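You operate a simulated robot arm through the tools that you are given. There is no shell and no other tool.

You are at the controls of a simulated robot arm. One attempt, no reset.

Task
Pin the yellow socket with the yellow pin, then tighten bolts one and three.
Fine: take the key that bears the same torque as the plate; both rings green, and the key ends in its socket again.

It is judged by the outcome, as a careful person would: the job done as asked, and still so three seconds after it is handed in. It fails if anything else is knocked over, pushed out of place, dropped, spilled or broken.

Robot
A 6-joint arm with a two-finger gripper, fixed in place. Base frame: the origin is at the foot of the arm, x ahead of it, y to its left, z up; the work surface is at about z = 0.84. Units: m, rad, N and s.
Its first joint turns from -2.897 to 2.897 rad. Payload 2.45 kg.
The TCP is the grasp point between the finger pads, 0.02 m short of the fingertips. In the tool frame z runs along the fingers and y along their closing line. The gripper opens to 0.14 m. The gripper's body begins 0.168 m behind the TCP.
Orientation is that of the tool frame in the base frame, as a unit quaternion [x, y, z, w]. With the fingers straight down and closing along the base's y, the tool's x points along the base's -x, its y along +y and its z along -z.

Tools
- The arm moves only by the tool drive_tool. Its argument "rows" is a list of rows, each a list of 7 numbers: the turn, a rotation vector about the tool's x, y, z in rad, then the shift along the tool's x, y, z in m, then the gripper command, from -1 (fully open) to 1 (shut), values between in proportion. In form: [[ax, ay, az, tx, ty, tz, grip], ...]. A call has 1 to 20 rows; each row is the pose to reach, as a shift and turn from the pose commanded when the call began, along the tool's axes at that moment. A row lasts 0.2 s, in which the tool goes at most 0.05 m and 0.15 rad; a call with a longer step from one row to the next is refused whole, and so is a gripper value outside its range. Where a pose cannot be reached the arm comes as near as it can. A force on the tool above 40 N (or 10 N above the force at the start of the call, whichever is more), or a blocked arm, ends the call early, and 0.2 s more pass. Each finger travels about 0.045 m/s and halts on what it meets, pressing with about 23 N; the grip force reading is that of the motor and also rises with nothing between the fingers. The clock runs only during rows and for 0.2 s after the last one: add rows that repeat a pose to give the fingers time. The reply holds the time, the measured pose of the TCP, the force on the tool along the base axes, the opening and the grip force, in the units named above and with some noise, with the torque about the TCP (base axes, N m) and any sound that the robot's microphone picked up, and new pictures: "show" is both (left out), scene, wrist or none.
- Cameras (640 x 400 px; columns grow to the right, rows downward): "scene" is fixed at [0.2105, -0.4979, 1.5143]; the picture's right is [0.44, -0.90, 0.00], its down [-0.50, -0.25, -0.83] and it looks along [0.74, 0.36, -0.56] (base axes); focal length 318 px, centre (320, 200). "wrist" rides on the gripper at [0.078, 0.011, -0.209] in the tool frame; the picture's right is [-0.14, 0.99, 0.00], its down [-0.92, -0.13, -0.37] and it looks along [-0.37, -0.05, 0.93] (tool axes); focal length 280 px, centre (320, 200). There is no depth. A picture from a camera that has moved, and an enlarged one, comes with that camera's place and axes in the base frame and with its lens. The place of the scene camera against the robot may be out by one fixed shift of up to 0.012 m in any direction.
- inspect(camera, box): a new picture of the part [left, top, right, bottom] of that camera's present view, enlarged. The clock stands still meanwhile.
- close_job(): hands the job in; it is judged then, once.

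Nothing tells you positions but the pictures and the camera data. Unless the task says otherwise, let go and move clear before handing in.

The tools are called after ">>>" as name(argument=value, ...) on one line, values as JSON. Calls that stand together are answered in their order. drive_tool: Moves the arm, as the interface text tells. Its arguments: {"type":"object","properties":{"rows":{"type":"array","items":{"type":"array","items":{"type":"number"}}},"show":{"type":"string","enum":["both","scene","wrist","none"]}},"required":["rows"]} The other tools are called the same way: inspect (camera, box) takes an enlarged picture of a part of a camera's view; close_job () hands the job in.

At the start:

```text
clock: 0.0
tcp_pos: [0.6908, 0.0146, 1.3034]
tcp_rot: [0.0, 1.0, 0.0, 0.0]
contact_force: [0.4, 0.0, 0.0]
wrist_torque: [0.01, 0.03, -0.01]
gripper_width: 0.1398
gripper_force: 0.0
```

scene: 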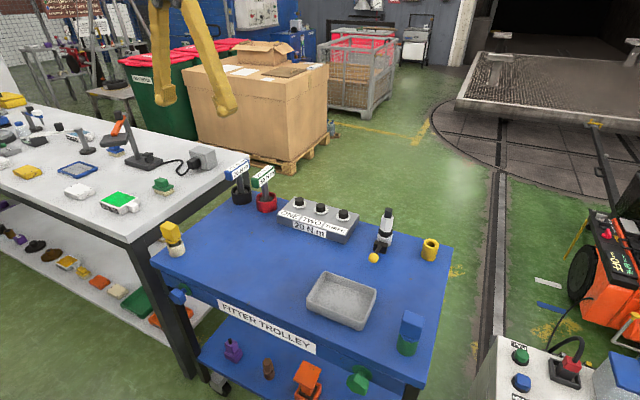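
wrist: 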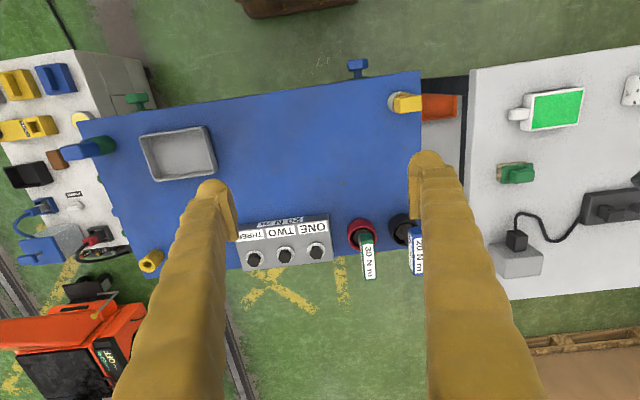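

I see a blue trolley with a bolt plate (ONE, TWO, THREE, 20 N m), two torque keys in sockets, yellow objects at several places. I'll look closer before moving.

>>> inspect(camera="scene", box=[220, 150, 380, 250])

>>> inspect(camera="scene", box=[340, 190, 500, 290])

>>> inspect(camera="scene", box=[140, 200, 240, 320])

>>> inspect(camera="wrist", box=[220, 180, 440, 290])

>>> inspect(camera="scene", box=[340, 260, 460, 400])

>>> inspect(camera="wrist", box=[60, 60, 220, 280])

```text
4.00 times, centred on (300, 200) of scene
camera zoom: at [0.2105, -0.4979, 1.5143], right [0.44, -0.9, 0.0], down [-0.5, -0.25, -0.83], along [0.74, 0.36, -0.56], focal length 1274 px, centre (400, 200)
```

zoom: 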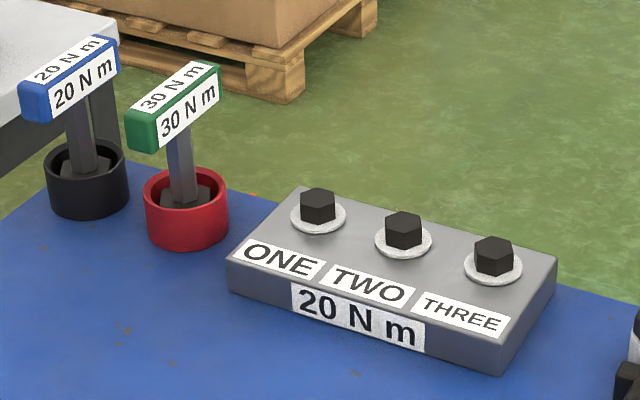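

```text
4.00 times, centred on (420, 240) of scene
camera zoom: at [0.2105, -0.4979, 1.5143], right [0.44, -0.9, 0.0], down [-0.5, -0.25, -0.83], along [0.74, 0.36, -0.56], focal length 1274 px, centre (-80, 40)
```

zoom: 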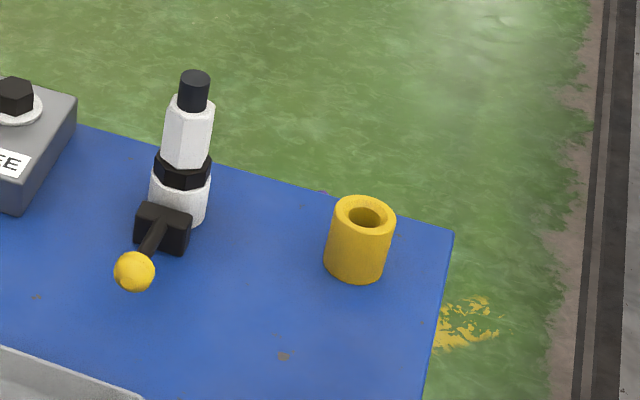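

```text
3.33 times, centred on (190, 260) of scene
camera zoom: at [0.2105, -0.4979, 1.5143], right [0.44, -0.9, 0.0], down [-0.5, -0.25, -0.83], along [0.74, 0.36, -0.56], focal length 1061 px, centre (753, 0)
```

zoom: 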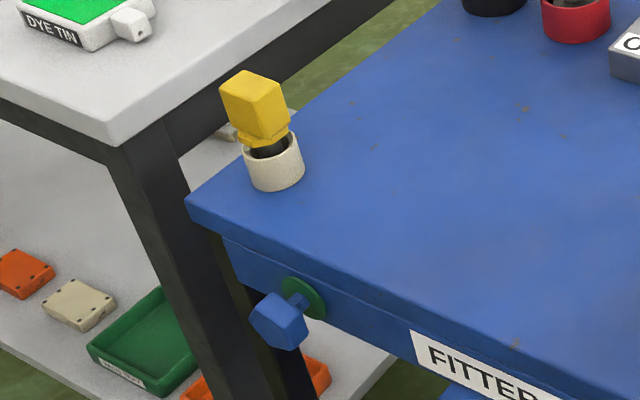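

```text
2.91 times, centred on (330, 235) of wrist
camera zoom: at [0.6125, 0.026, 1.5135], right [0.14, 0.99, 0.0], down [0.92, -0.13, 0.37], along [0.37, -0.05, -0.93], focal length 816 px, centre (291, 98)
```

zoom: 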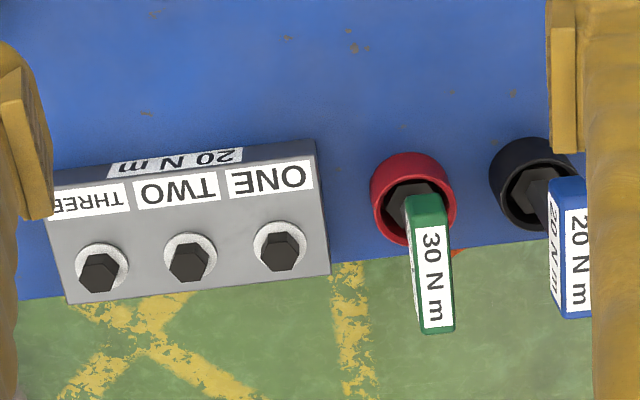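

```text
2.86 times, centred on (400, 330) of scene
camera zoom: at [0.2105, -0.4979, 1.5143], right [0.44, -0.9, 0.0], down [-0.5, -0.25, -0.83], along [0.74, 0.36, -0.56], focal length 910 px, centre (91, -171)
```

zoom: 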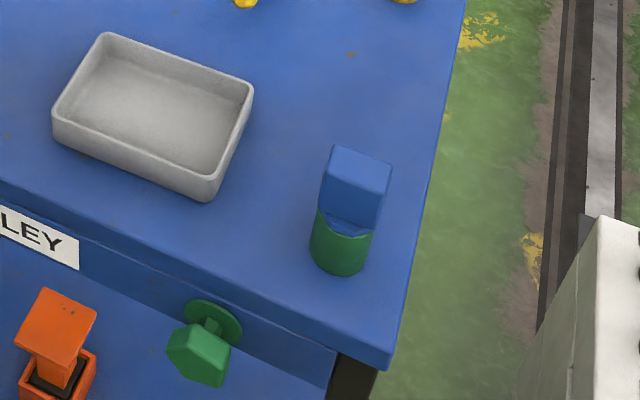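

```text
1.82 times, centred on (140, 170) of wrist
camera zoom: at [0.6125, 0.026, 1.5135], right [0.14, 0.99, 0.0], down [0.92, -0.13, 0.37], along [0.37, -0.05, -0.93], focal length 510 px, centre (647, 254)
```

zoom: 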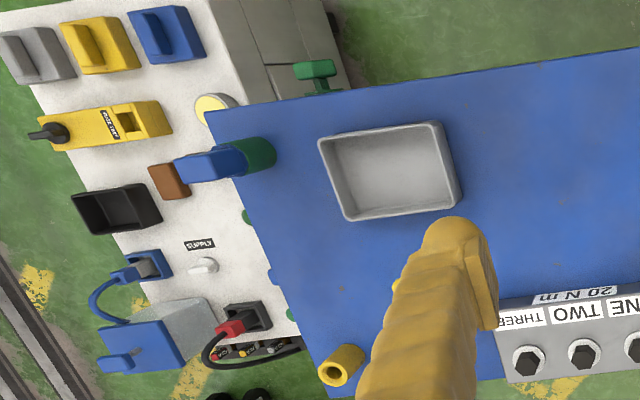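

The yellow pin stands in the cream socket at about (0.655, 0.187); the yellow socket is at the far right, and the 20 N m key is the blue one in the black holder. I move above the yellow pin to look closer.

>>> drive_tool(rows=[[0, 0, 0, 0.006, 0.028, 0.03, -1], [0, 0, 0, 0.012, 0.057, 0.06, -1], [0, 0, 0, 0.018, 0.086, 0.09, -1], [0, 0, 0, 0.024, 0.115, 0.12, -1], [0, 0, 0, 0.03, 0.144, 0.16, -1], [0, 0, 0, 0.036, 0.172, 0.2, -1], [0, 0, 0, 0.036, 0.172, 0.2, -1]])

```text
clock: 1.6
tcp_pos: [0.6562, 0.1871, 1.1034]
tcp_rot: [0.0, 1.0, -0.001, 0.0]
contact_force: [-0.2, 0.1, 0.4]
wrist_torque: [0.01, -0.02, 0.0]
gripper_width: 0.1399
gripper_force: 0.1
camera wrist: at [0.5767, 0.1986, 1.3139], right [0.14, 0.99, 0.0], down [0.92, -0.13, 0.37], along [0.37, -0.05, -0.93], focal length 280 px, centre (320, 200)
```

scene: 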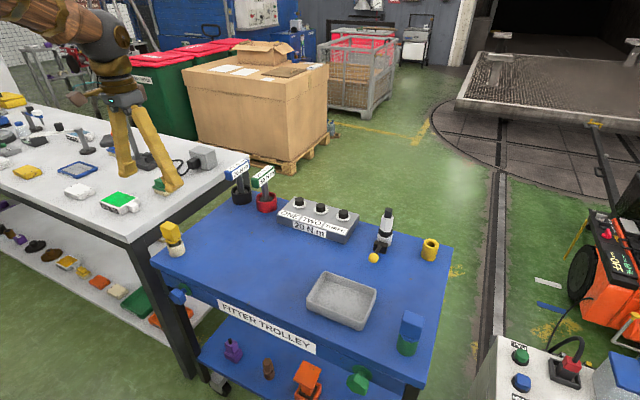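
wrist: 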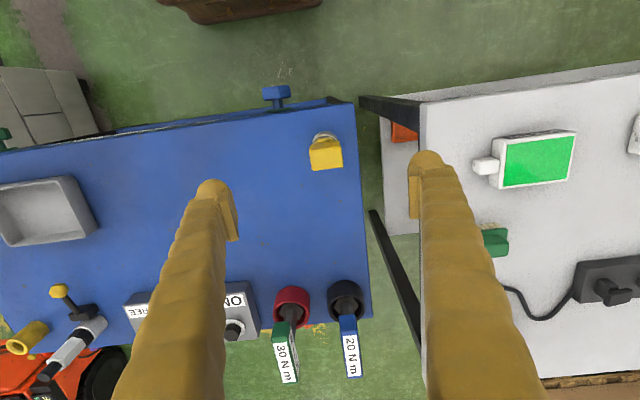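

>>> inspect(camera="wrist", box=[280, 110, 380, 190])

>>> inspect(camera="wrist", box=[240, 270, 400, 390])

>>> inspect(camera="scene", box=[150, 215, 200, 265])

>>> inspect(camera="scene", box=[210, 145, 290, 225])

>>> inspect(camera="wrist", box=[0, 270, 120, 390])

```text
5.00 times, centred on (330, 150) of wrist
camera zoom: at [0.5767, 0.1986, 1.3139], right [0.14, 0.99, 0.0], down [0.92, -0.13, 0.37], along [0.37, -0.05, -0.93], focal length 1402 px, centre (270, 450)
```

zoom: 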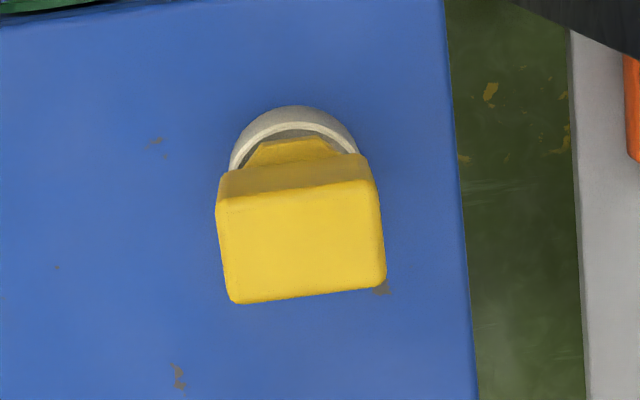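

```text
3.33 times, centred on (320, 330) of wrist
camera zoom: at [0.5767, 0.1986, 1.3139], right [0.14, 0.99, 0.0], down [0.92, -0.13, 0.37], along [0.37, -0.05, -0.93], focal length 935 px, centre (320, -233)
```

zoom: 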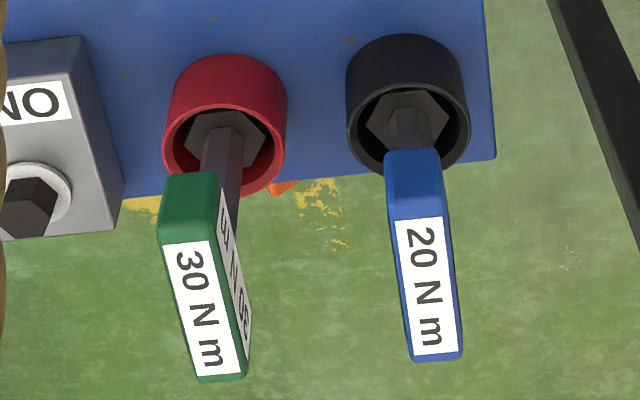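

```text
8.00 times, centred on (175, 240) of scene
camera zoom: at [0.2105, -0.4979, 1.5143], right [0.44, -0.9, 0.0], down [-0.5, -0.25, -0.83], along [0.74, 0.36, -0.56], focal length 2547 px, centre (1480, -120)
```

zoom: 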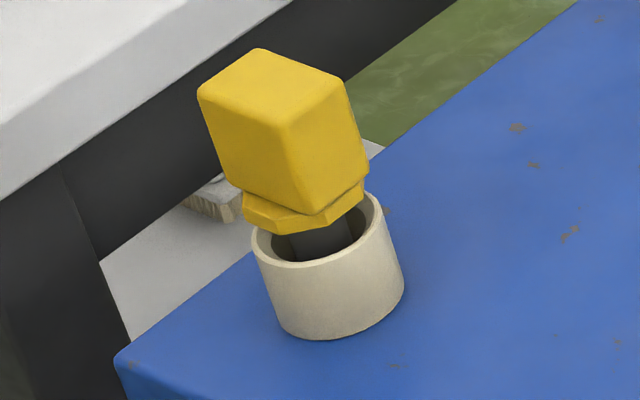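

```text
5.00 times, centred on (250, 185) of scene
camera zoom: at [0.2105, -0.4979, 1.5143], right [0.44, -0.9, 0.0], down [-0.5, -0.25, -0.83], along [0.74, 0.36, -0.56], focal length 1592 px, centre (670, 275)
```

zoom: 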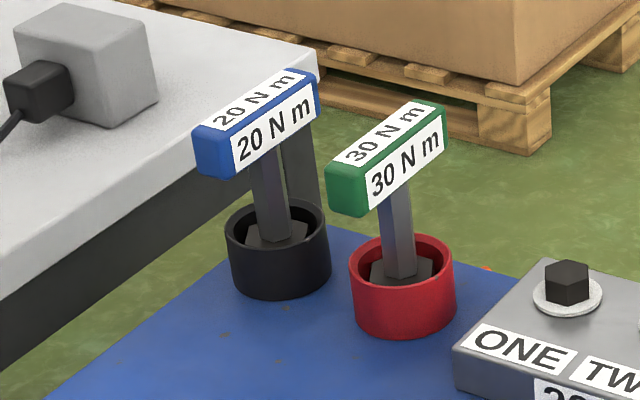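

```text
3.33 times, centred on (60, 330) of wrist
camera zoom: at [0.5767, 0.1986, 1.3139], right [0.14, 0.99, 0.0], down [0.92, -0.13, 0.37], along [0.37, -0.05, -0.93], focal length 935 px, centre (1187, -233)
```

zoom: 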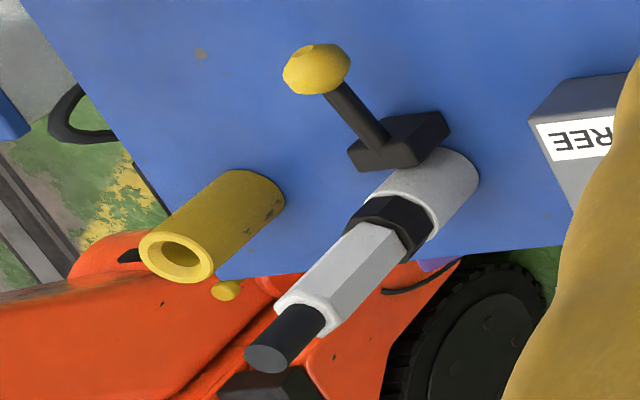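

The pin has a box head about 40 mm wide over a collar, its top near z = 0.93. I descend partway for a second wrist view to triangulate.

>>> drive_tool(rows=[[0, 0, 0, -0.003, 0.002, 0.04, -1], [0, 0, 0, -0.006, 0.004, 0.08, -1], [0, 0, 0, -0.008, 0.005, 0.1, -1], [0, 0, 0, -0.008, 0.005, 0.1, -1]])

>>> inspect(camera="wrist", box=[240, 100, 400, 220])

```text
clock: 2.6
tcp_pos: [0.6647, 0.1924, 1.0035]
tcp_rot: [0.0, 1.0, 0.0, 0.0]
contact_force: [0.2, -0.6, 0.6]
wrist_torque: [0.02, -0.02, 0.01]
gripper_width: 0.1399
gripper_force: 0.1
camera wrist: at [0.5846, 0.2032, 1.213], right [0.14, 0.99, 0.0], down [0.92, -0.13, 0.37], along [0.37, -0.05, -0.93], focal length 280 px, centre (320, 200)
```

scene: 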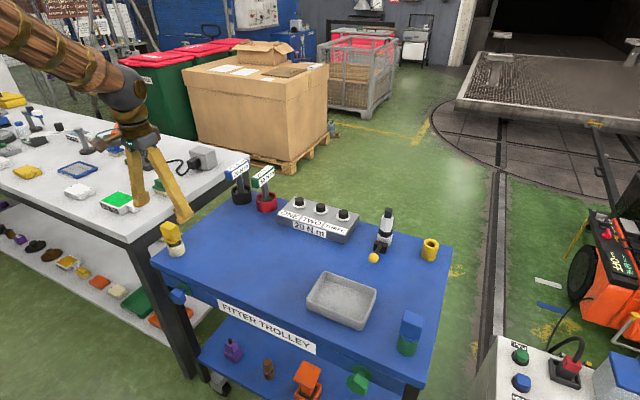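
wrist: 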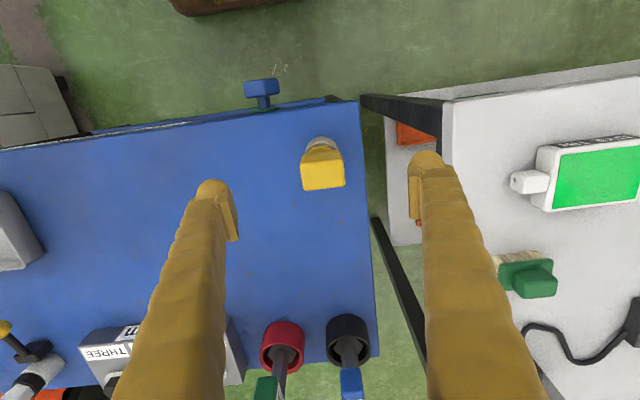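

```text
3.33 times, centred on (320, 160) of wrist
camera zoom: at [0.5846, 0.2032, 1.213], right [0.14, 0.99, 0.0], down [0.92, -0.13, 0.37], along [0.37, -0.05, -0.93], focal length 935 px, centre (320, 333)
```

zoom: 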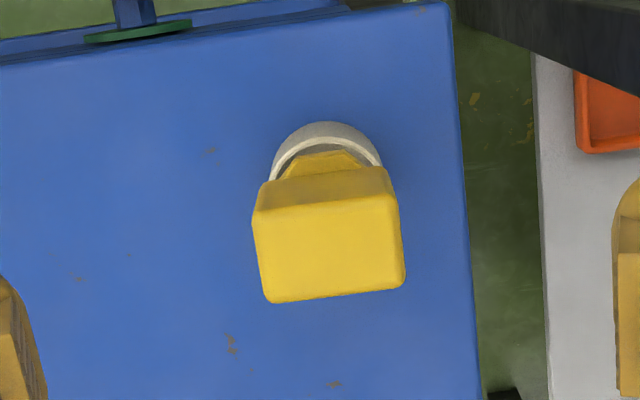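

Pin head top centre is about (0.672, 0.194, 0.92), ~45 mm wide along y. I go down around it with fingers open, then close.

>>> drive_tool(rows=[[0, 0, 0, -0.008, 0.0015, 0.035, -1], [0, 0, 0, -0.008, 0.0015, 0.07, -1], [0, 0, 0, -0.008, 0.0015, 0.1, -1], [0, 0, 0, -0.008, 0.0015, 0.1, -1]])

>>> inspect(camera="scene", box=[140, 200, 220, 280])

```text
clock: 3.6
tcp_pos: [0.6715, 0.1945, 0.9029]
tcp_rot: [0.0, 1.0, 0.001, 0.001]
contact_force: [0.1, -1.0, 0.5]
wrist_torque: [-0.02, 0.04, -0.04]
gripper_width: 0.1401
gripper_force: 0.1
camera wrist: at [0.593, 0.2049, 1.1128], right [0.14, 0.99, 0.0], down [0.92, -0.13, 0.37], along [0.37, -0.05, -0.93], focal length 280 px, centre (320, 200)
```

scene: 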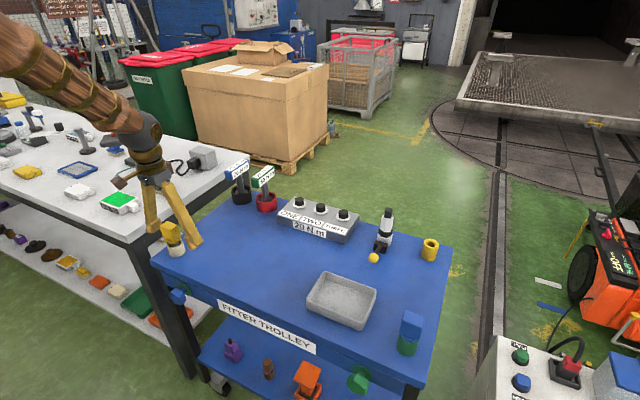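
wrist: 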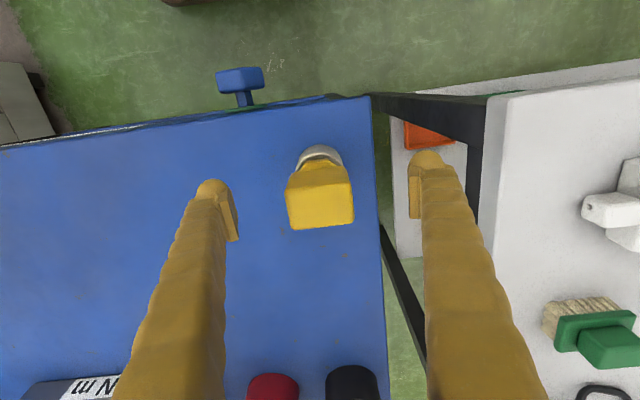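

```text
5.00 times, centred on (180, 240) of scene
camera zoom: at [0.2105, -0.4979, 1.5143], right [0.44, -0.9, 0.0], down [-0.5, -0.25, -0.83], along [0.74, 0.36, -0.56], focal length 1592 px, centre (1020, 0)
```

zoom: 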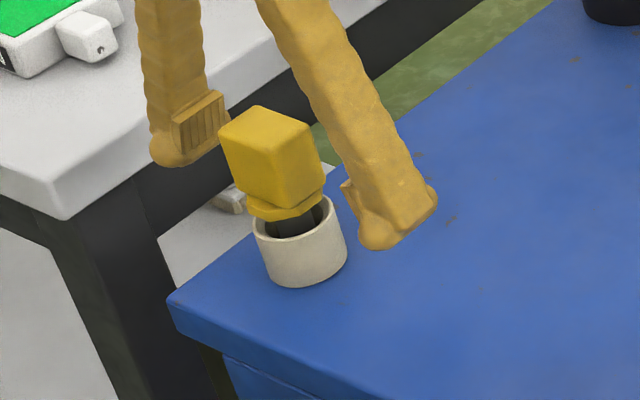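

Fingers straddle the head symmetrically. Closing.

>>> drive_tool(rows=[[0, 0, 0, 0, 0, 0, 0.0], [0, 0, 0, 0, 0, 0, 0.4], [0, 0, 0, 0, 0, 0, 0.6], [0, 0, 0, 0, 0, 0, 0.8], [0, 0, 0, 0, 0, 0, 1], [0, 0, 0, 0, 0, 0, 1], [0, 0, 0, 0, 0, 0, 1], [0, 0, 0, 0, 0, 0, 1], [0, 0, 0, 0, 0, 0, 1]])

>>> inspect(camera="scene", box=[140, 200, 220, 280])

```text
clock: 5.6
tcp_pos: [0.6722, 0.1946, 0.9026]
tcp_rot: [0.0, 1.0, 0.0, 0.0]
contact_force: [0.7, 0.3, 1.5]
wrist_torque: [-0.03, -0.03, 0.0]
gripper_width: 0.0431
gripper_force: 22.7
camera wrist: at [0.5931, 0.2049, 1.1131], right [0.14, 0.99, 0.0], down [0.92, -0.13, 0.37], along [0.37, -0.05, -0.93], focal length 280 px, centre (320, 200)
```

scene: 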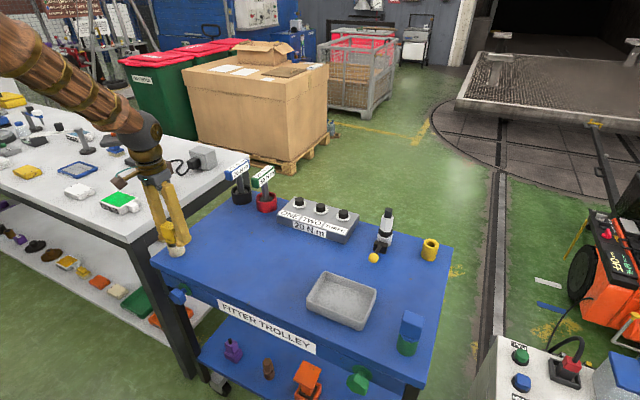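
wrist: 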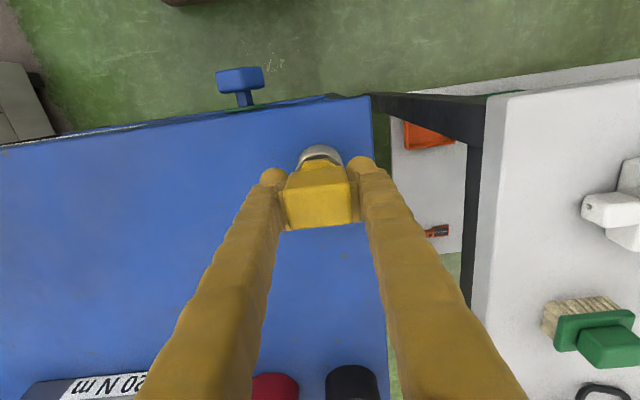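

```text
5.00 times, centred on (180, 240) of scene
camera zoom: at [0.2105, -0.4979, 1.5143], right [0.44, -0.9, 0.0], down [-0.5, -0.25, -0.83], along [0.74, 0.36, -0.56], focal length 1592 px, centre (1020, 0)
```

zoom: 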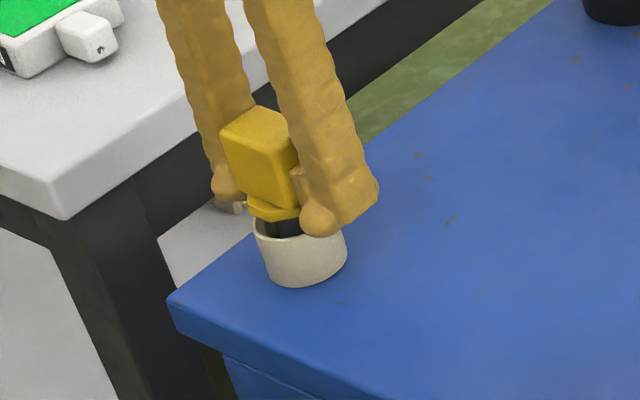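

Head gripped at 43 mm. Lifting straight up.

>>> drive_tool(rows=[[0, 0, 0, 0, 0, -0.02, 1], [0, 0, 0, 0, 0, -0.05, 1], [0, 0, 0, 0, 0, -0.09, 1], [0, 0, 0, 0, 0, -0.13, 1], [0, 0, 0, 0, 0, -0.17, 1], [0, 0, 0, 0, 0, -0.2, 1]])

>>> inspect(camera="scene", box=[120, 150, 240, 270])

>>> inspect(camera="wrist", box=[240, 100, 400, 250])

```text
clock: 7.0
tcp_pos: [0.6717, 0.1924, 1.1046]
tcp_rot: [0.0, 1.0, 0.0, 0.0]
contact_force: [-0.4, -0.6, -2.9]
wrist_torque: [-0.02, -0.02, 0.04]
gripper_width: 0.0429
gripper_force: 23.1
camera wrist: at [0.5927, 0.204, 1.3138], right [0.14, 0.99, 0.0], down [0.92, -0.13, 0.37], along [0.37, -0.05, -0.93], focal length 280 px, centre (320, 200)
```

scene: 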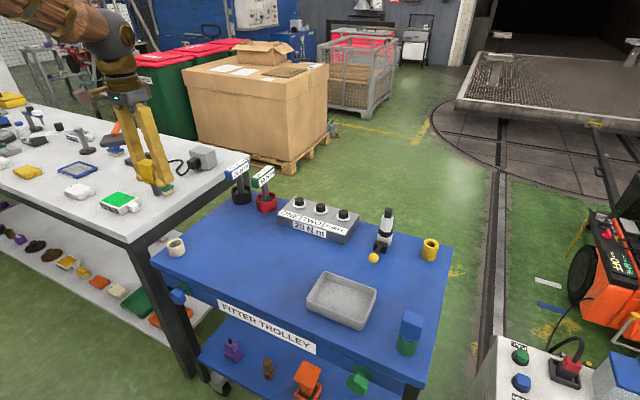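
wrist: 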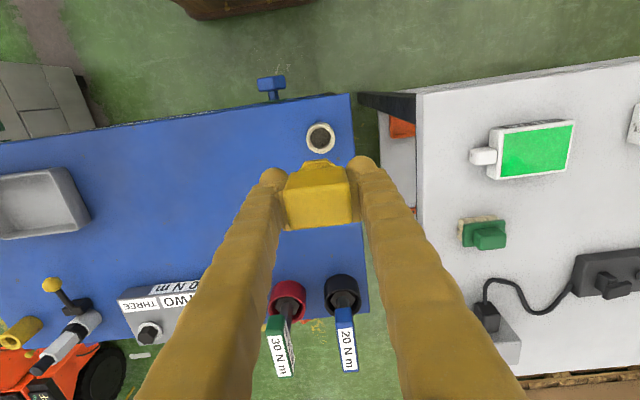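

```text
3.33 times, centred on (180, 210) of scene
camera zoom: at [0.2105, -0.4979, 1.5143], right [0.44, -0.9, 0.0], down [-0.5, -0.25, -0.83], along [0.74, 0.36, -0.56], focal length 1061 px, centre (787, 167)
```

zoom: 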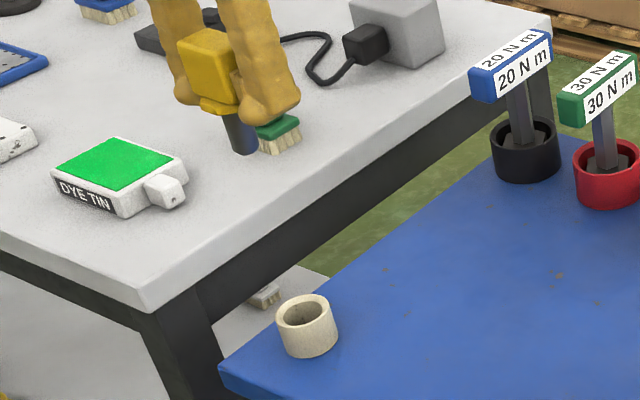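

```text
2.67 times, centred on (320, 175) of wrist
camera zoom: at [0.5927, 0.204, 1.3138], right [0.14, 0.99, 0.0], down [0.92, -0.13, 0.37], along [0.37, -0.05, -0.93], focal length 748 px, centre (320, 267)
```

zoom: 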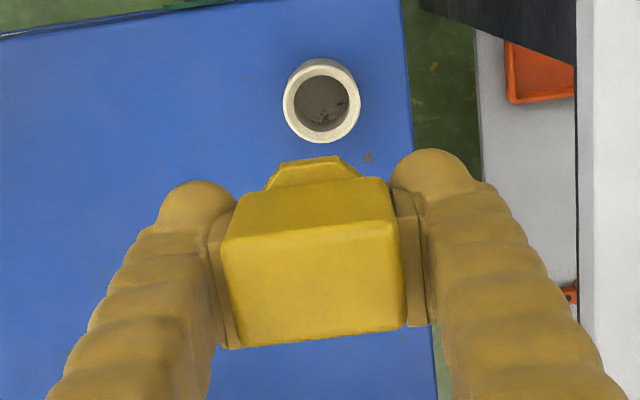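

The pin is held; the yellow socket sits far out, at about (0.975, -0.48), beyond the straight-down reach near the table. I carry the pin high toward it to test how far the vertical tool gets.

>>> drive_tool(rows=[[0, 0, 0.03, -0.0127, -0.0424, -0.003, 1], [0, 0, 0.06, -0.0254, -0.0847, -0.006, 1], [0, 0, 0.09, -0.0381, -0.127, -0.009, 1], [0, 0, 0.12, -0.0509, -0.1694, -0.012, 1], [0, 0, 0.15, -0.0636, -0.2118, -0.015, 1], [0, 0, 0.18, -0.0763, -0.2541, -0.018, 1], [0, 0, 0.21, -0.089, -0.2965, -0.021, 1], [0, 0, 0.24, -0.1017, -0.3389, -0.024, 1], [0, 0, 0.28, -0.1144, -0.3812, -0.027, 1], [0, 0, 0.32, -0.1271, -0.4236, -0.03, 1], [0, 0, 0.36, -0.1399, -0.4659, -0.033, 1], [0, 0, 0.4, -0.1526, -0.5083, -0.036, 1], [0, 0, 0.43, -0.1653, -0.5506, -0.039, 1], [0, 0, 0.46, -0.178, -0.593, -0.042, 1], [0, 0, 0.46, -0.178, -0.593, -0.042, 1]])

>>> inspect(camera="wrist", box=[240, 100, 400, 250])

```text
clock: 10.2
tcp_pos: [0.8499, -0.4011, 1.1464]
tcp_rot: [0.227, 0.974, 0.0, 0.0]
contact_force: [-0.2, -0.5, -3.8]
wrist_torque: [0.01, -0.03, -0.03]
gripper_width: 0.0431
gripper_force: 23.2
camera wrist: at [0.7846, -0.3563, 1.3562], right [0.56, 0.83, 0.0], down [0.77, -0.52, 0.37], along [0.3, -0.21, -0.93], focal length 280 px, centre (320, 200)
```

scene: 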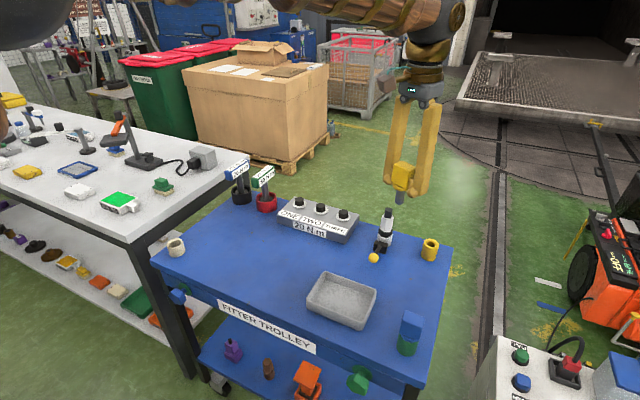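
wrist: 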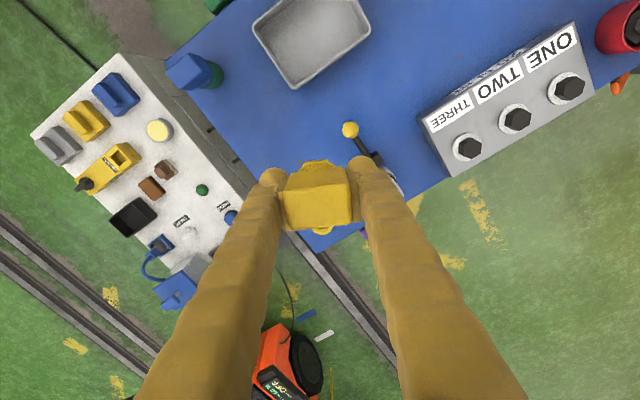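

```text
2.67 times, centred on (320, 175) of wrist
camera zoom: at [0.7846, -0.3563, 1.3562], right [0.56, 0.83, 0.0], down [0.77, -0.52, 0.37], along [0.3, -0.21, -0.93], focal length 748 px, centre (320, 267)
```

zoom: 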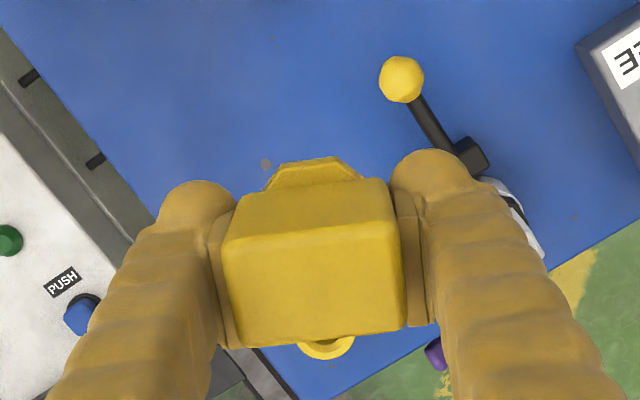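

The socket shows just beyond the held pin. I extend outward at safe height to test the reach.

>>> drive_tool(rows=[[0, 0, 0, -0.04, -0.005, 0, 1], [0, 0, 0, -0.08, -0.009, 0, 1], [0, 0, 0, -0.12, -0.014, 0, 1], [0, 0, 0, -0.154, -0.018, 0, 1], [0, 0, 0, -0.154, -0.018, 0, 1], [0, 0, 0, -0.154, -0.018, 0, 1]])

```text
clock: 11.6
tcp_pos: [0.9805, -0.4847, 1.145]
tcp_rot: [0.228, 0.974, -0.001, 0.001]
contact_force: [0.2, 0.1, -1.7]
wrist_torque: [-0.02, -0.01, 0.03]
gripper_width: 0.0431
gripper_force: 23.3
camera wrist: at [0.9139, -0.4402, 1.3555], right [0.56, 0.83, 0.0], down [0.77, -0.52, 0.37], along [0.3, -0.21, -0.93], focal length 280 px, centre (320, 200)
```

scene: 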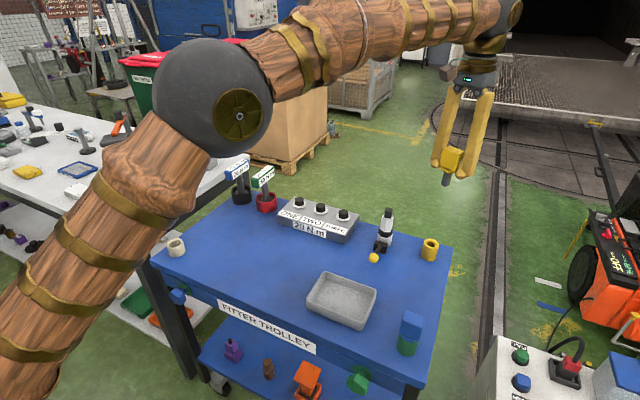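
wrist: 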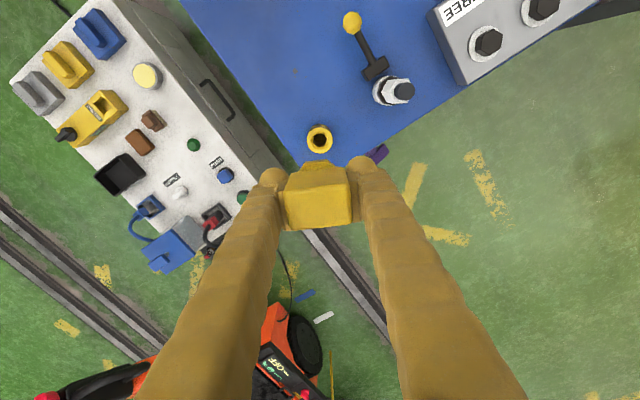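

The arm reaches here when high. Now I measure the yellow socket accurately.

>>> inspect(camera="wrist", box=[270, 100, 370, 170])

>>> inspect(camera="scene", box=[400, 140, 500, 270])

```text
5.71 times, centred on (320, 135) of wrist
camera zoom: at [0.9139, -0.4402, 1.3555], right [0.56, 0.83, 0.0], down [0.77, -0.52, 0.37], along [0.3, -0.21, -0.93], focal length 1602 px, centre (320, 571)
```

zoom: 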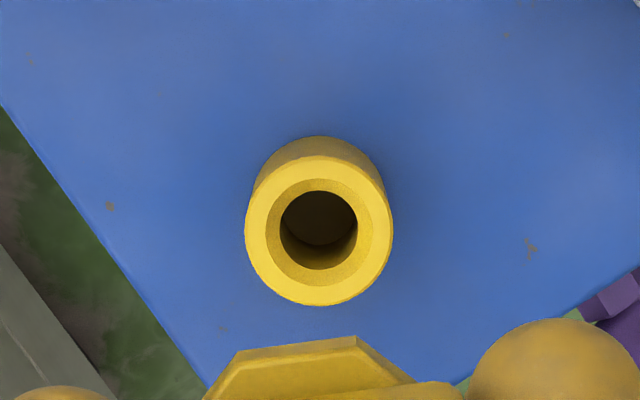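

```text
3.08 times, centred on (450, 205) of scene
camera zoom: at [0.2105, -0.4979, 1.5143], right [0.44, -0.9, 0.0], down [-0.5, -0.25, -0.83], along [0.74, 0.36, -0.56], focal length 980 px, centre (-80, 185)
```

zoom: 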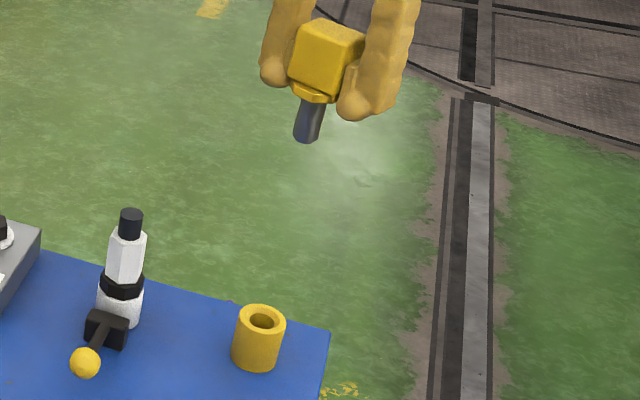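

>>> inspect(camera="scene", box=[425, 135, 475, 190])

>>> inspect(camera="scene", box=[410, 230, 450, 270])

>>> inspect(camera="wrist", box=[270, 150, 370, 240])

```text
7.27 times, centred on (450, 162) of scene
camera zoom: at [0.2105, -0.4979, 1.5143], right [0.44, -0.9, 0.0], down [-0.5, -0.25, -0.83], along [0.74, 0.36, -0.56], focal length 2315 px, centre (-626, 473)
```

zoom: 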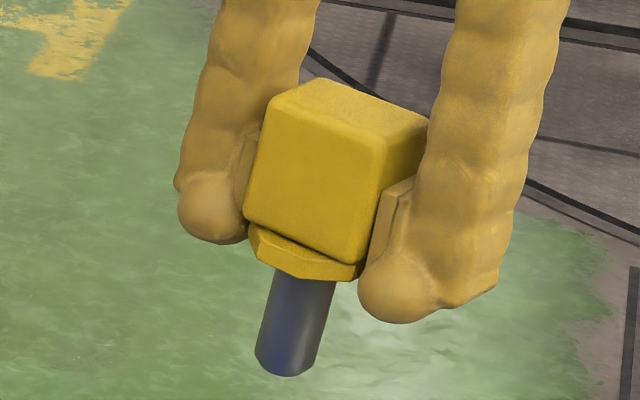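

```text
10.00 times, centred on (430, 250) of scene
camera zoom: at [0.2105, -0.4979, 1.5143], right [0.44, -0.9, 0.0], down [-0.5, -0.25, -0.83], along [0.74, 0.36, -0.56], focal length 3184 px, centre (-780, -300)
```

zoom: 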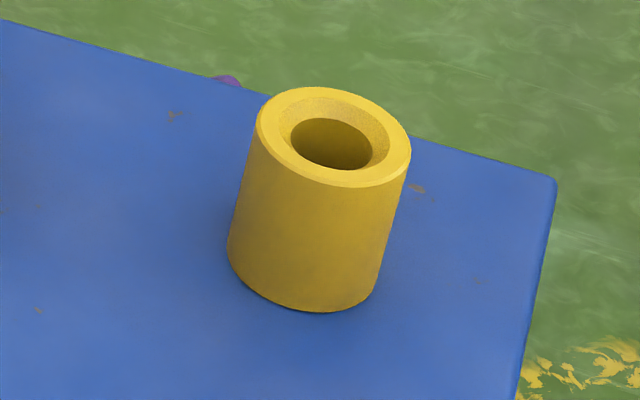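

```text
4.44 times, centred on (320, 195) of wrist
camera zoom: at [0.9139, -0.4402, 1.3555], right [0.56, 0.83, 0.0], down [0.77, -0.52, 0.37], along [0.3, -0.21, -0.93], focal length 1246 px, centre (320, 222)
```

zoom: 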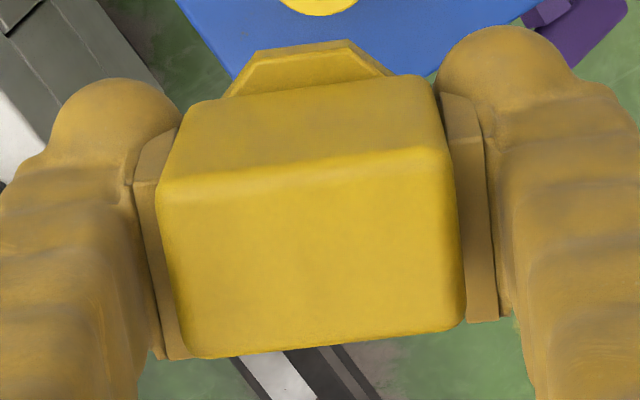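

The socket centre is about (0.982, -0.4865), rim near z = 0.887, and the pin sits centred in the fingers. I descend 0.15 m above it and check alignment.

>>> drive_tool(rows=[[0, 0, 0, -0.0021, -0.0009, 0.03, 1], [0, 0, 0, -0.0021, -0.0009, 0.06, 1], [0, 0, 0, -0.0021, -0.0009, 0.09, 1], [0, 0, 0, -0.0021, -0.0009, 0.12, 1], [0, 0, 0, -0.0021, -0.0009, 0.15, 1], [0, 0, 0, -0.0021, -0.0009, 0.15, 1], [0, 0, 0, -0.0021, -0.0009, 0.15, 1]])

>>> inspect(camera="scene", box=[400, 190, 464, 270])

>>> inspect(camera="wrist", box=[270, 120, 370, 200])

```text
clock: 13.2
tcp_pos: [0.9806, -0.4853, 0.995]
tcp_rot: [0.228, 0.974, 0.0, 0.0]
contact_force: [0.7, 1.0, -2.1]
wrist_torque: [-0.02, -0.01, 0.03]
gripper_width: 0.0431
gripper_force: 23.0
camera wrist: at [0.9154, -0.4413, 1.2059], right [0.56, 0.83, 0.0], down [0.77, -0.52, 0.37], along [0.3, -0.21, -0.93], focal length 280 px, centre (320, 200)
```

scene: 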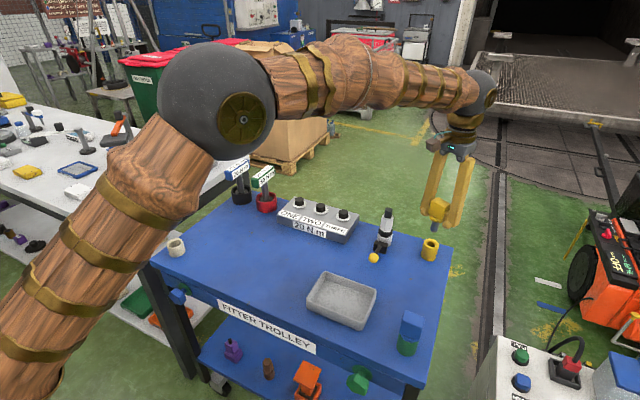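
wrist: 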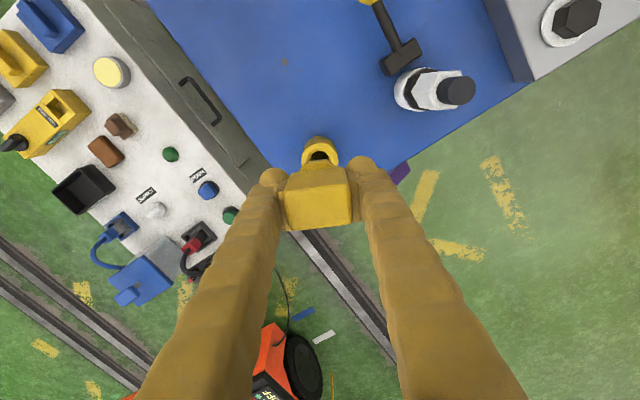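

```text
5.00 times, centred on (432, 230) of scene
camera zoom: at [0.2105, -0.4979, 1.5143], right [0.44, -0.9, 0.0], down [-0.5, -0.25, -0.83], along [0.74, 0.36, -0.56], focal length 1592 px, centre (-240, 50)
```

zoom: 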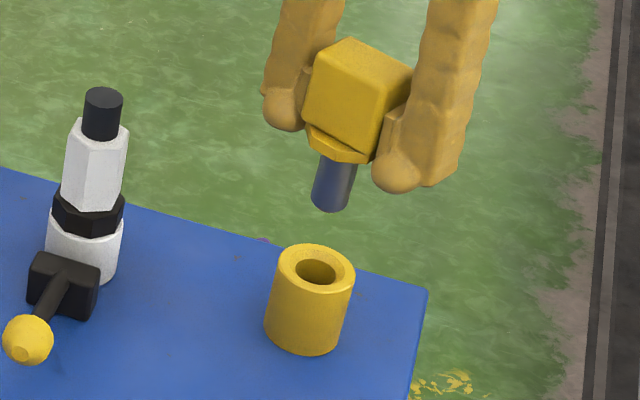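

```text
5.00 times, centred on (320, 160) of wrist
camera zoom: at [0.9154, -0.4413, 1.2059], right [0.56, 0.83, 0.0], down [0.77, -0.52, 0.37], along [0.3, -0.21, -0.93], focal length 1402 px, centre (320, 400)
```

zoom: 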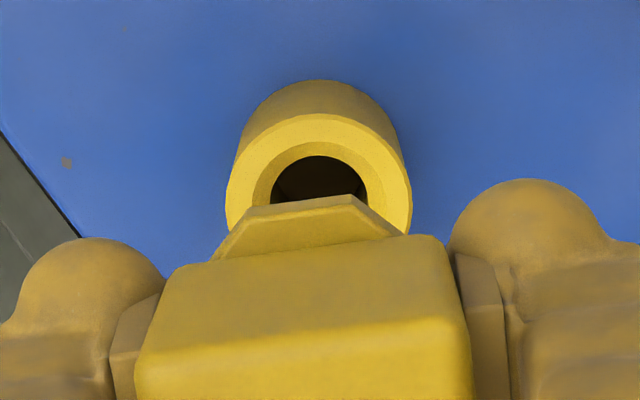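

The pin tip is laterally aligned and a few mm short along the reach direction. I nudge outward 2.5 mm, go down to just above the rim, and check again.

>>> drive_tool(rows=[[0, 0, 0, -0.0025, -0.0003, 0.015, 1], [0, 0, 0, -0.0025, -0.0003, 0.03, 1], [0, 0, 0, -0.0025, -0.0003, 0.04, 1], [0, 0, 0, -0.0025, -0.0003, 0.04, 1], [0, 0, 0, -0.0025, -0.0003, 0.04, 1]])

>>> inspect(camera="scene", box=[405, 210, 455, 270])

```text
clock: 14.4
tcp_pos: [0.9831, -0.4874, 0.9544]
tcp_rot: [0.228, 0.974, 0.0, 0.001]
contact_force: [-0.3, 0.2, -1.2]
wrist_torque: [0.01, 0.01, -0.01]
gripper_width: 0.043
gripper_force: 23.1
camera wrist: at [0.9174, -0.4429, 1.1662], right [0.56, 0.83, 0.0], down [0.77, -0.52, 0.37], along [0.3, -0.21, -0.93], focal length 280 px, centre (320, 200)
```

scene: 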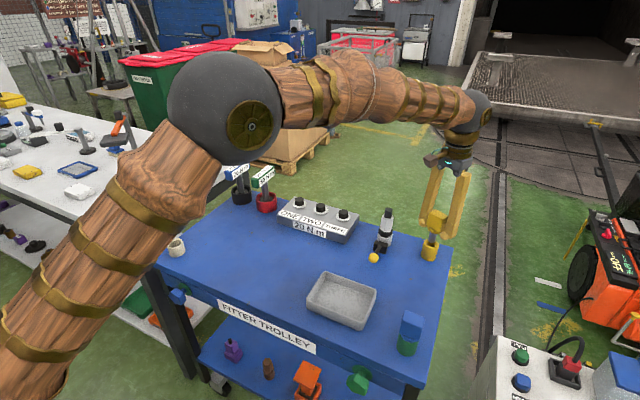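
wrist: 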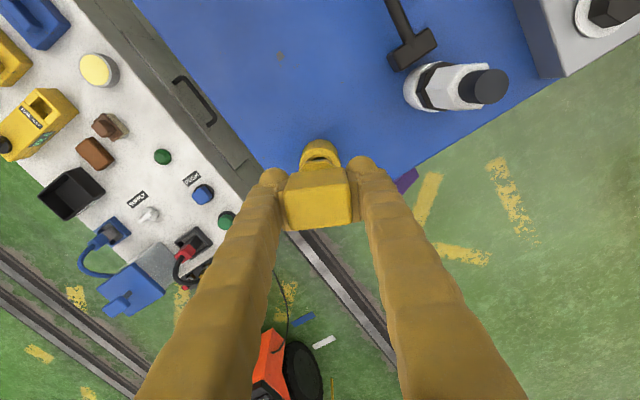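

```text
6.67 times, centred on (430, 240) of scene
camera zoom: at [0.2105, -0.4979, 1.5143], right [0.44, -0.9, 0.0], down [-0.5, -0.25, -0.83], along [0.74, 0.36, -0.56], focal length 2122 px, centre (-413, -67)
```

zoom: 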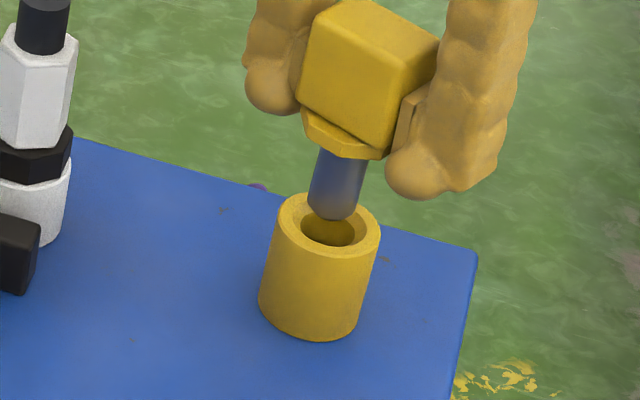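

Tip is centred over the hole, ~12 mm above the rim. I lower it in.

>>> drive_tool(rows=[[0, 0, 0, 0, 0, 0.006, 1], [0, 0, 0, 0, 0, 0.012, 1], [0, 0, 0, 0, 0, 0.018, 1], [0, 0, 0, 0, 0, 0.024, 1], [0, 0, 0, 0, 0, 0.03, 1]], show="none")

>>> inspect(camera="scene", box=[405, 210, 455, 270])

```text
clock: 15.6
tcp_pos: [0.9843, -0.4879, 0.9257]
tcp_rot: [0.228, 0.974, 0.0, 0.0]
contact_force: [10.4, -4.7, 1.4]
wrist_torque: [-0.16, -0.4, -0.04]
gripper_width: 0.043
gripper_force: 22.5
```

```text
6.67 times, centred on (430, 240) of scene
camera zoom: at [0.2105, -0.4979, 1.5143], right [0.44, -0.9, 0.0], down [-0.5, -0.25, -0.83], along [0.74, 0.36, -0.56], focal length 2122 px, centre (-413, -67)
```

zoom: 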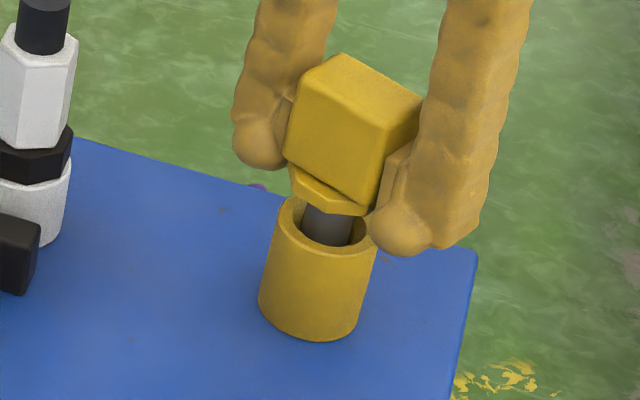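

The pin has entered and the wall pushes it outward with ~11 N, so I shift ~1.5 mm outward and continue down.

>>> drive_tool(rows=[[0, 0, 0, -0.001, 0, 0.0, 1], [0, 0, 0, -0.0018, 0, 0.001, 1], [0, 0, 0, -0.0018, 0, 0.004, 1]], show="none")

>>> inspect(camera="scene", box=[405, 210, 455, 270])

```text
clock: 16.4
tcp_pos: [0.9847, -0.4889, 0.9219]
tcp_rot: [0.229, 0.973, 0.0, 0.0]
contact_force: [-1.0, 0.9, -2.5]
wrist_torque: [0.01, -0.02, 0.01]
gripper_width: 0.0431
gripper_force: 23.0
```

```text
6.67 times, centred on (430, 240) of scene
camera zoom: at [0.2105, -0.4979, 1.5143], right [0.44, -0.9, 0.0], down [-0.5, -0.25, -0.83], along [0.74, 0.36, -0.56], focal length 2122 px, centre (-413, -67)
```

zoom: 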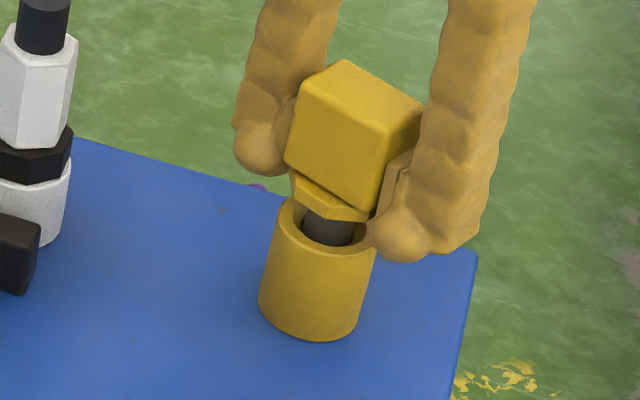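

Lateral force is gone. I continue down slowly until it seats.

>>> drive_tool(rows=[[0, 0, 0, 0, 0, 0.003, 1], [0, 0, 0, 0, 0, 0.006, 1], [0, 0, 0, 0, 0, 0.009, 1], [0, 0, 0, 0, 0, 0.012, 1]], show="none")

>>> inspect(camera="scene", box=[405, 210, 455, 270])

```text
clock: 17.4
tcp_pos: [0.9844, -0.4882, 0.9087]
tcp_rot: [0.228, 0.974, 0.0, 0.0]
contact_force: [-0.4, 0.6, -1.2]
wrist_torque: [0.03, 0.01, 0.0]
gripper_width: 0.0428
gripper_force: 23.0
```

```text
6.67 times, centred on (430, 240) of scene
camera zoom: at [0.2105, -0.4979, 1.5143], right [0.44, -0.9, 0.0], down [-0.5, -0.25, -0.83], along [0.74, 0.36, -0.56], focal length 2122 px, centre (-413, -67)
```

zoom: 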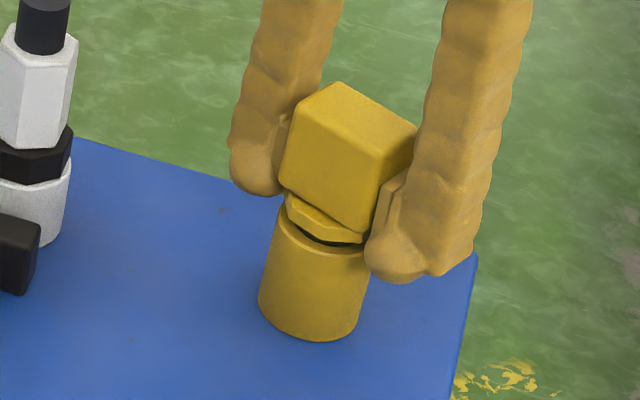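

>>> drive_tool(rows=[[0, 0, 0, 0, 0, 0.002, 1], [0, 0, 0, 0, 0, 0.004, 1], [0, 0, 0, 0, 0, 0.004, 1]], show="wrist")

>>> inspect(camera="scene", box=[405, 210, 455, 270])

```text
clock: 18.2
tcp_pos: [0.9841, -0.4888, 0.9057]
tcp_rot: [0.228, 0.974, 0.0, 0.0]
contact_force: [0.8, -0.1, -2.6]
wrist_torque: [-0.01, 0.0, 0.03]
gripper_width: 0.0429
gripper_force: 22.6
camera wrist: at [0.9186, -0.4439, 1.1157], right [0.56, 0.83, 0.0], down [0.77, -0.52, 0.37], along [0.3, -0.21, -0.93], focal length 280 px, centre (320, 200)
```

wrist: 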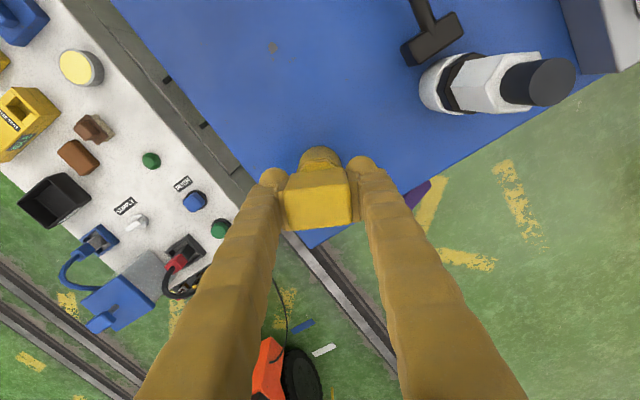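

```text
6.67 times, centred on (430, 240) of scene
camera zoom: at [0.2105, -0.4979, 1.5143], right [0.44, -0.9, 0.0], down [-0.5, -0.25, -0.83], along [0.74, 0.36, -0.56], focal length 2122 px, centre (-413, -67)
```

zoom: 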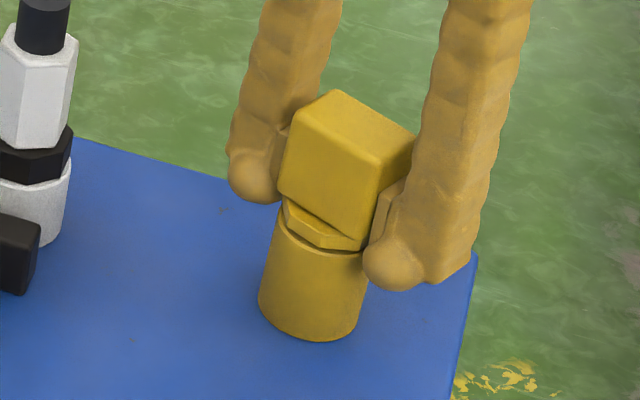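

>>> drive_tool(rows=[[0, 0, 0, 0, 0, 0.0015, 1], [0, 0, 0, 0, 0, 0.003, 1], [0, 0, 0, 0, 0, 0.003, 1]], show="none")

>>> inspect(camera="scene", box=[405, 210, 455, 270])

```text
clock: 19.0
tcp_pos: [0.9848, -0.4881, 0.904]
tcp_rot: [0.229, 0.973, -0.001, 0.001]
contact_force: [-8.3, 2.6, 26.3]
wrist_torque: [0.38, 0.35, 0.04]
gripper_width: 0.0432
gripper_force: 23.2
```

```text
6.67 times, centred on (430, 240) of scene
camera zoom: at [0.2105, -0.4979, 1.5143], right [0.44, -0.9, 0.0], down [-0.5, -0.25, -0.83], along [0.74, 0.36, -0.56], focal length 2122 px, centre (-413, -67)
```

zoom: 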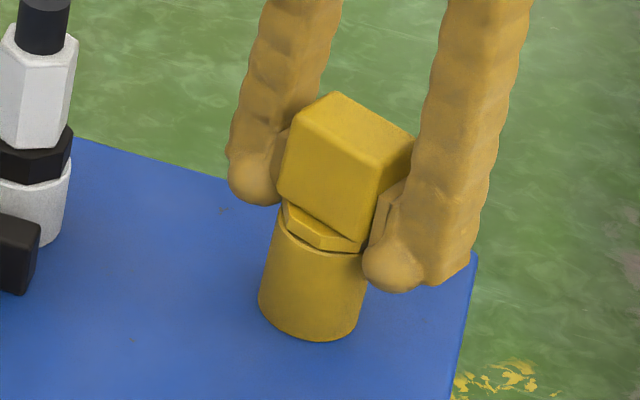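

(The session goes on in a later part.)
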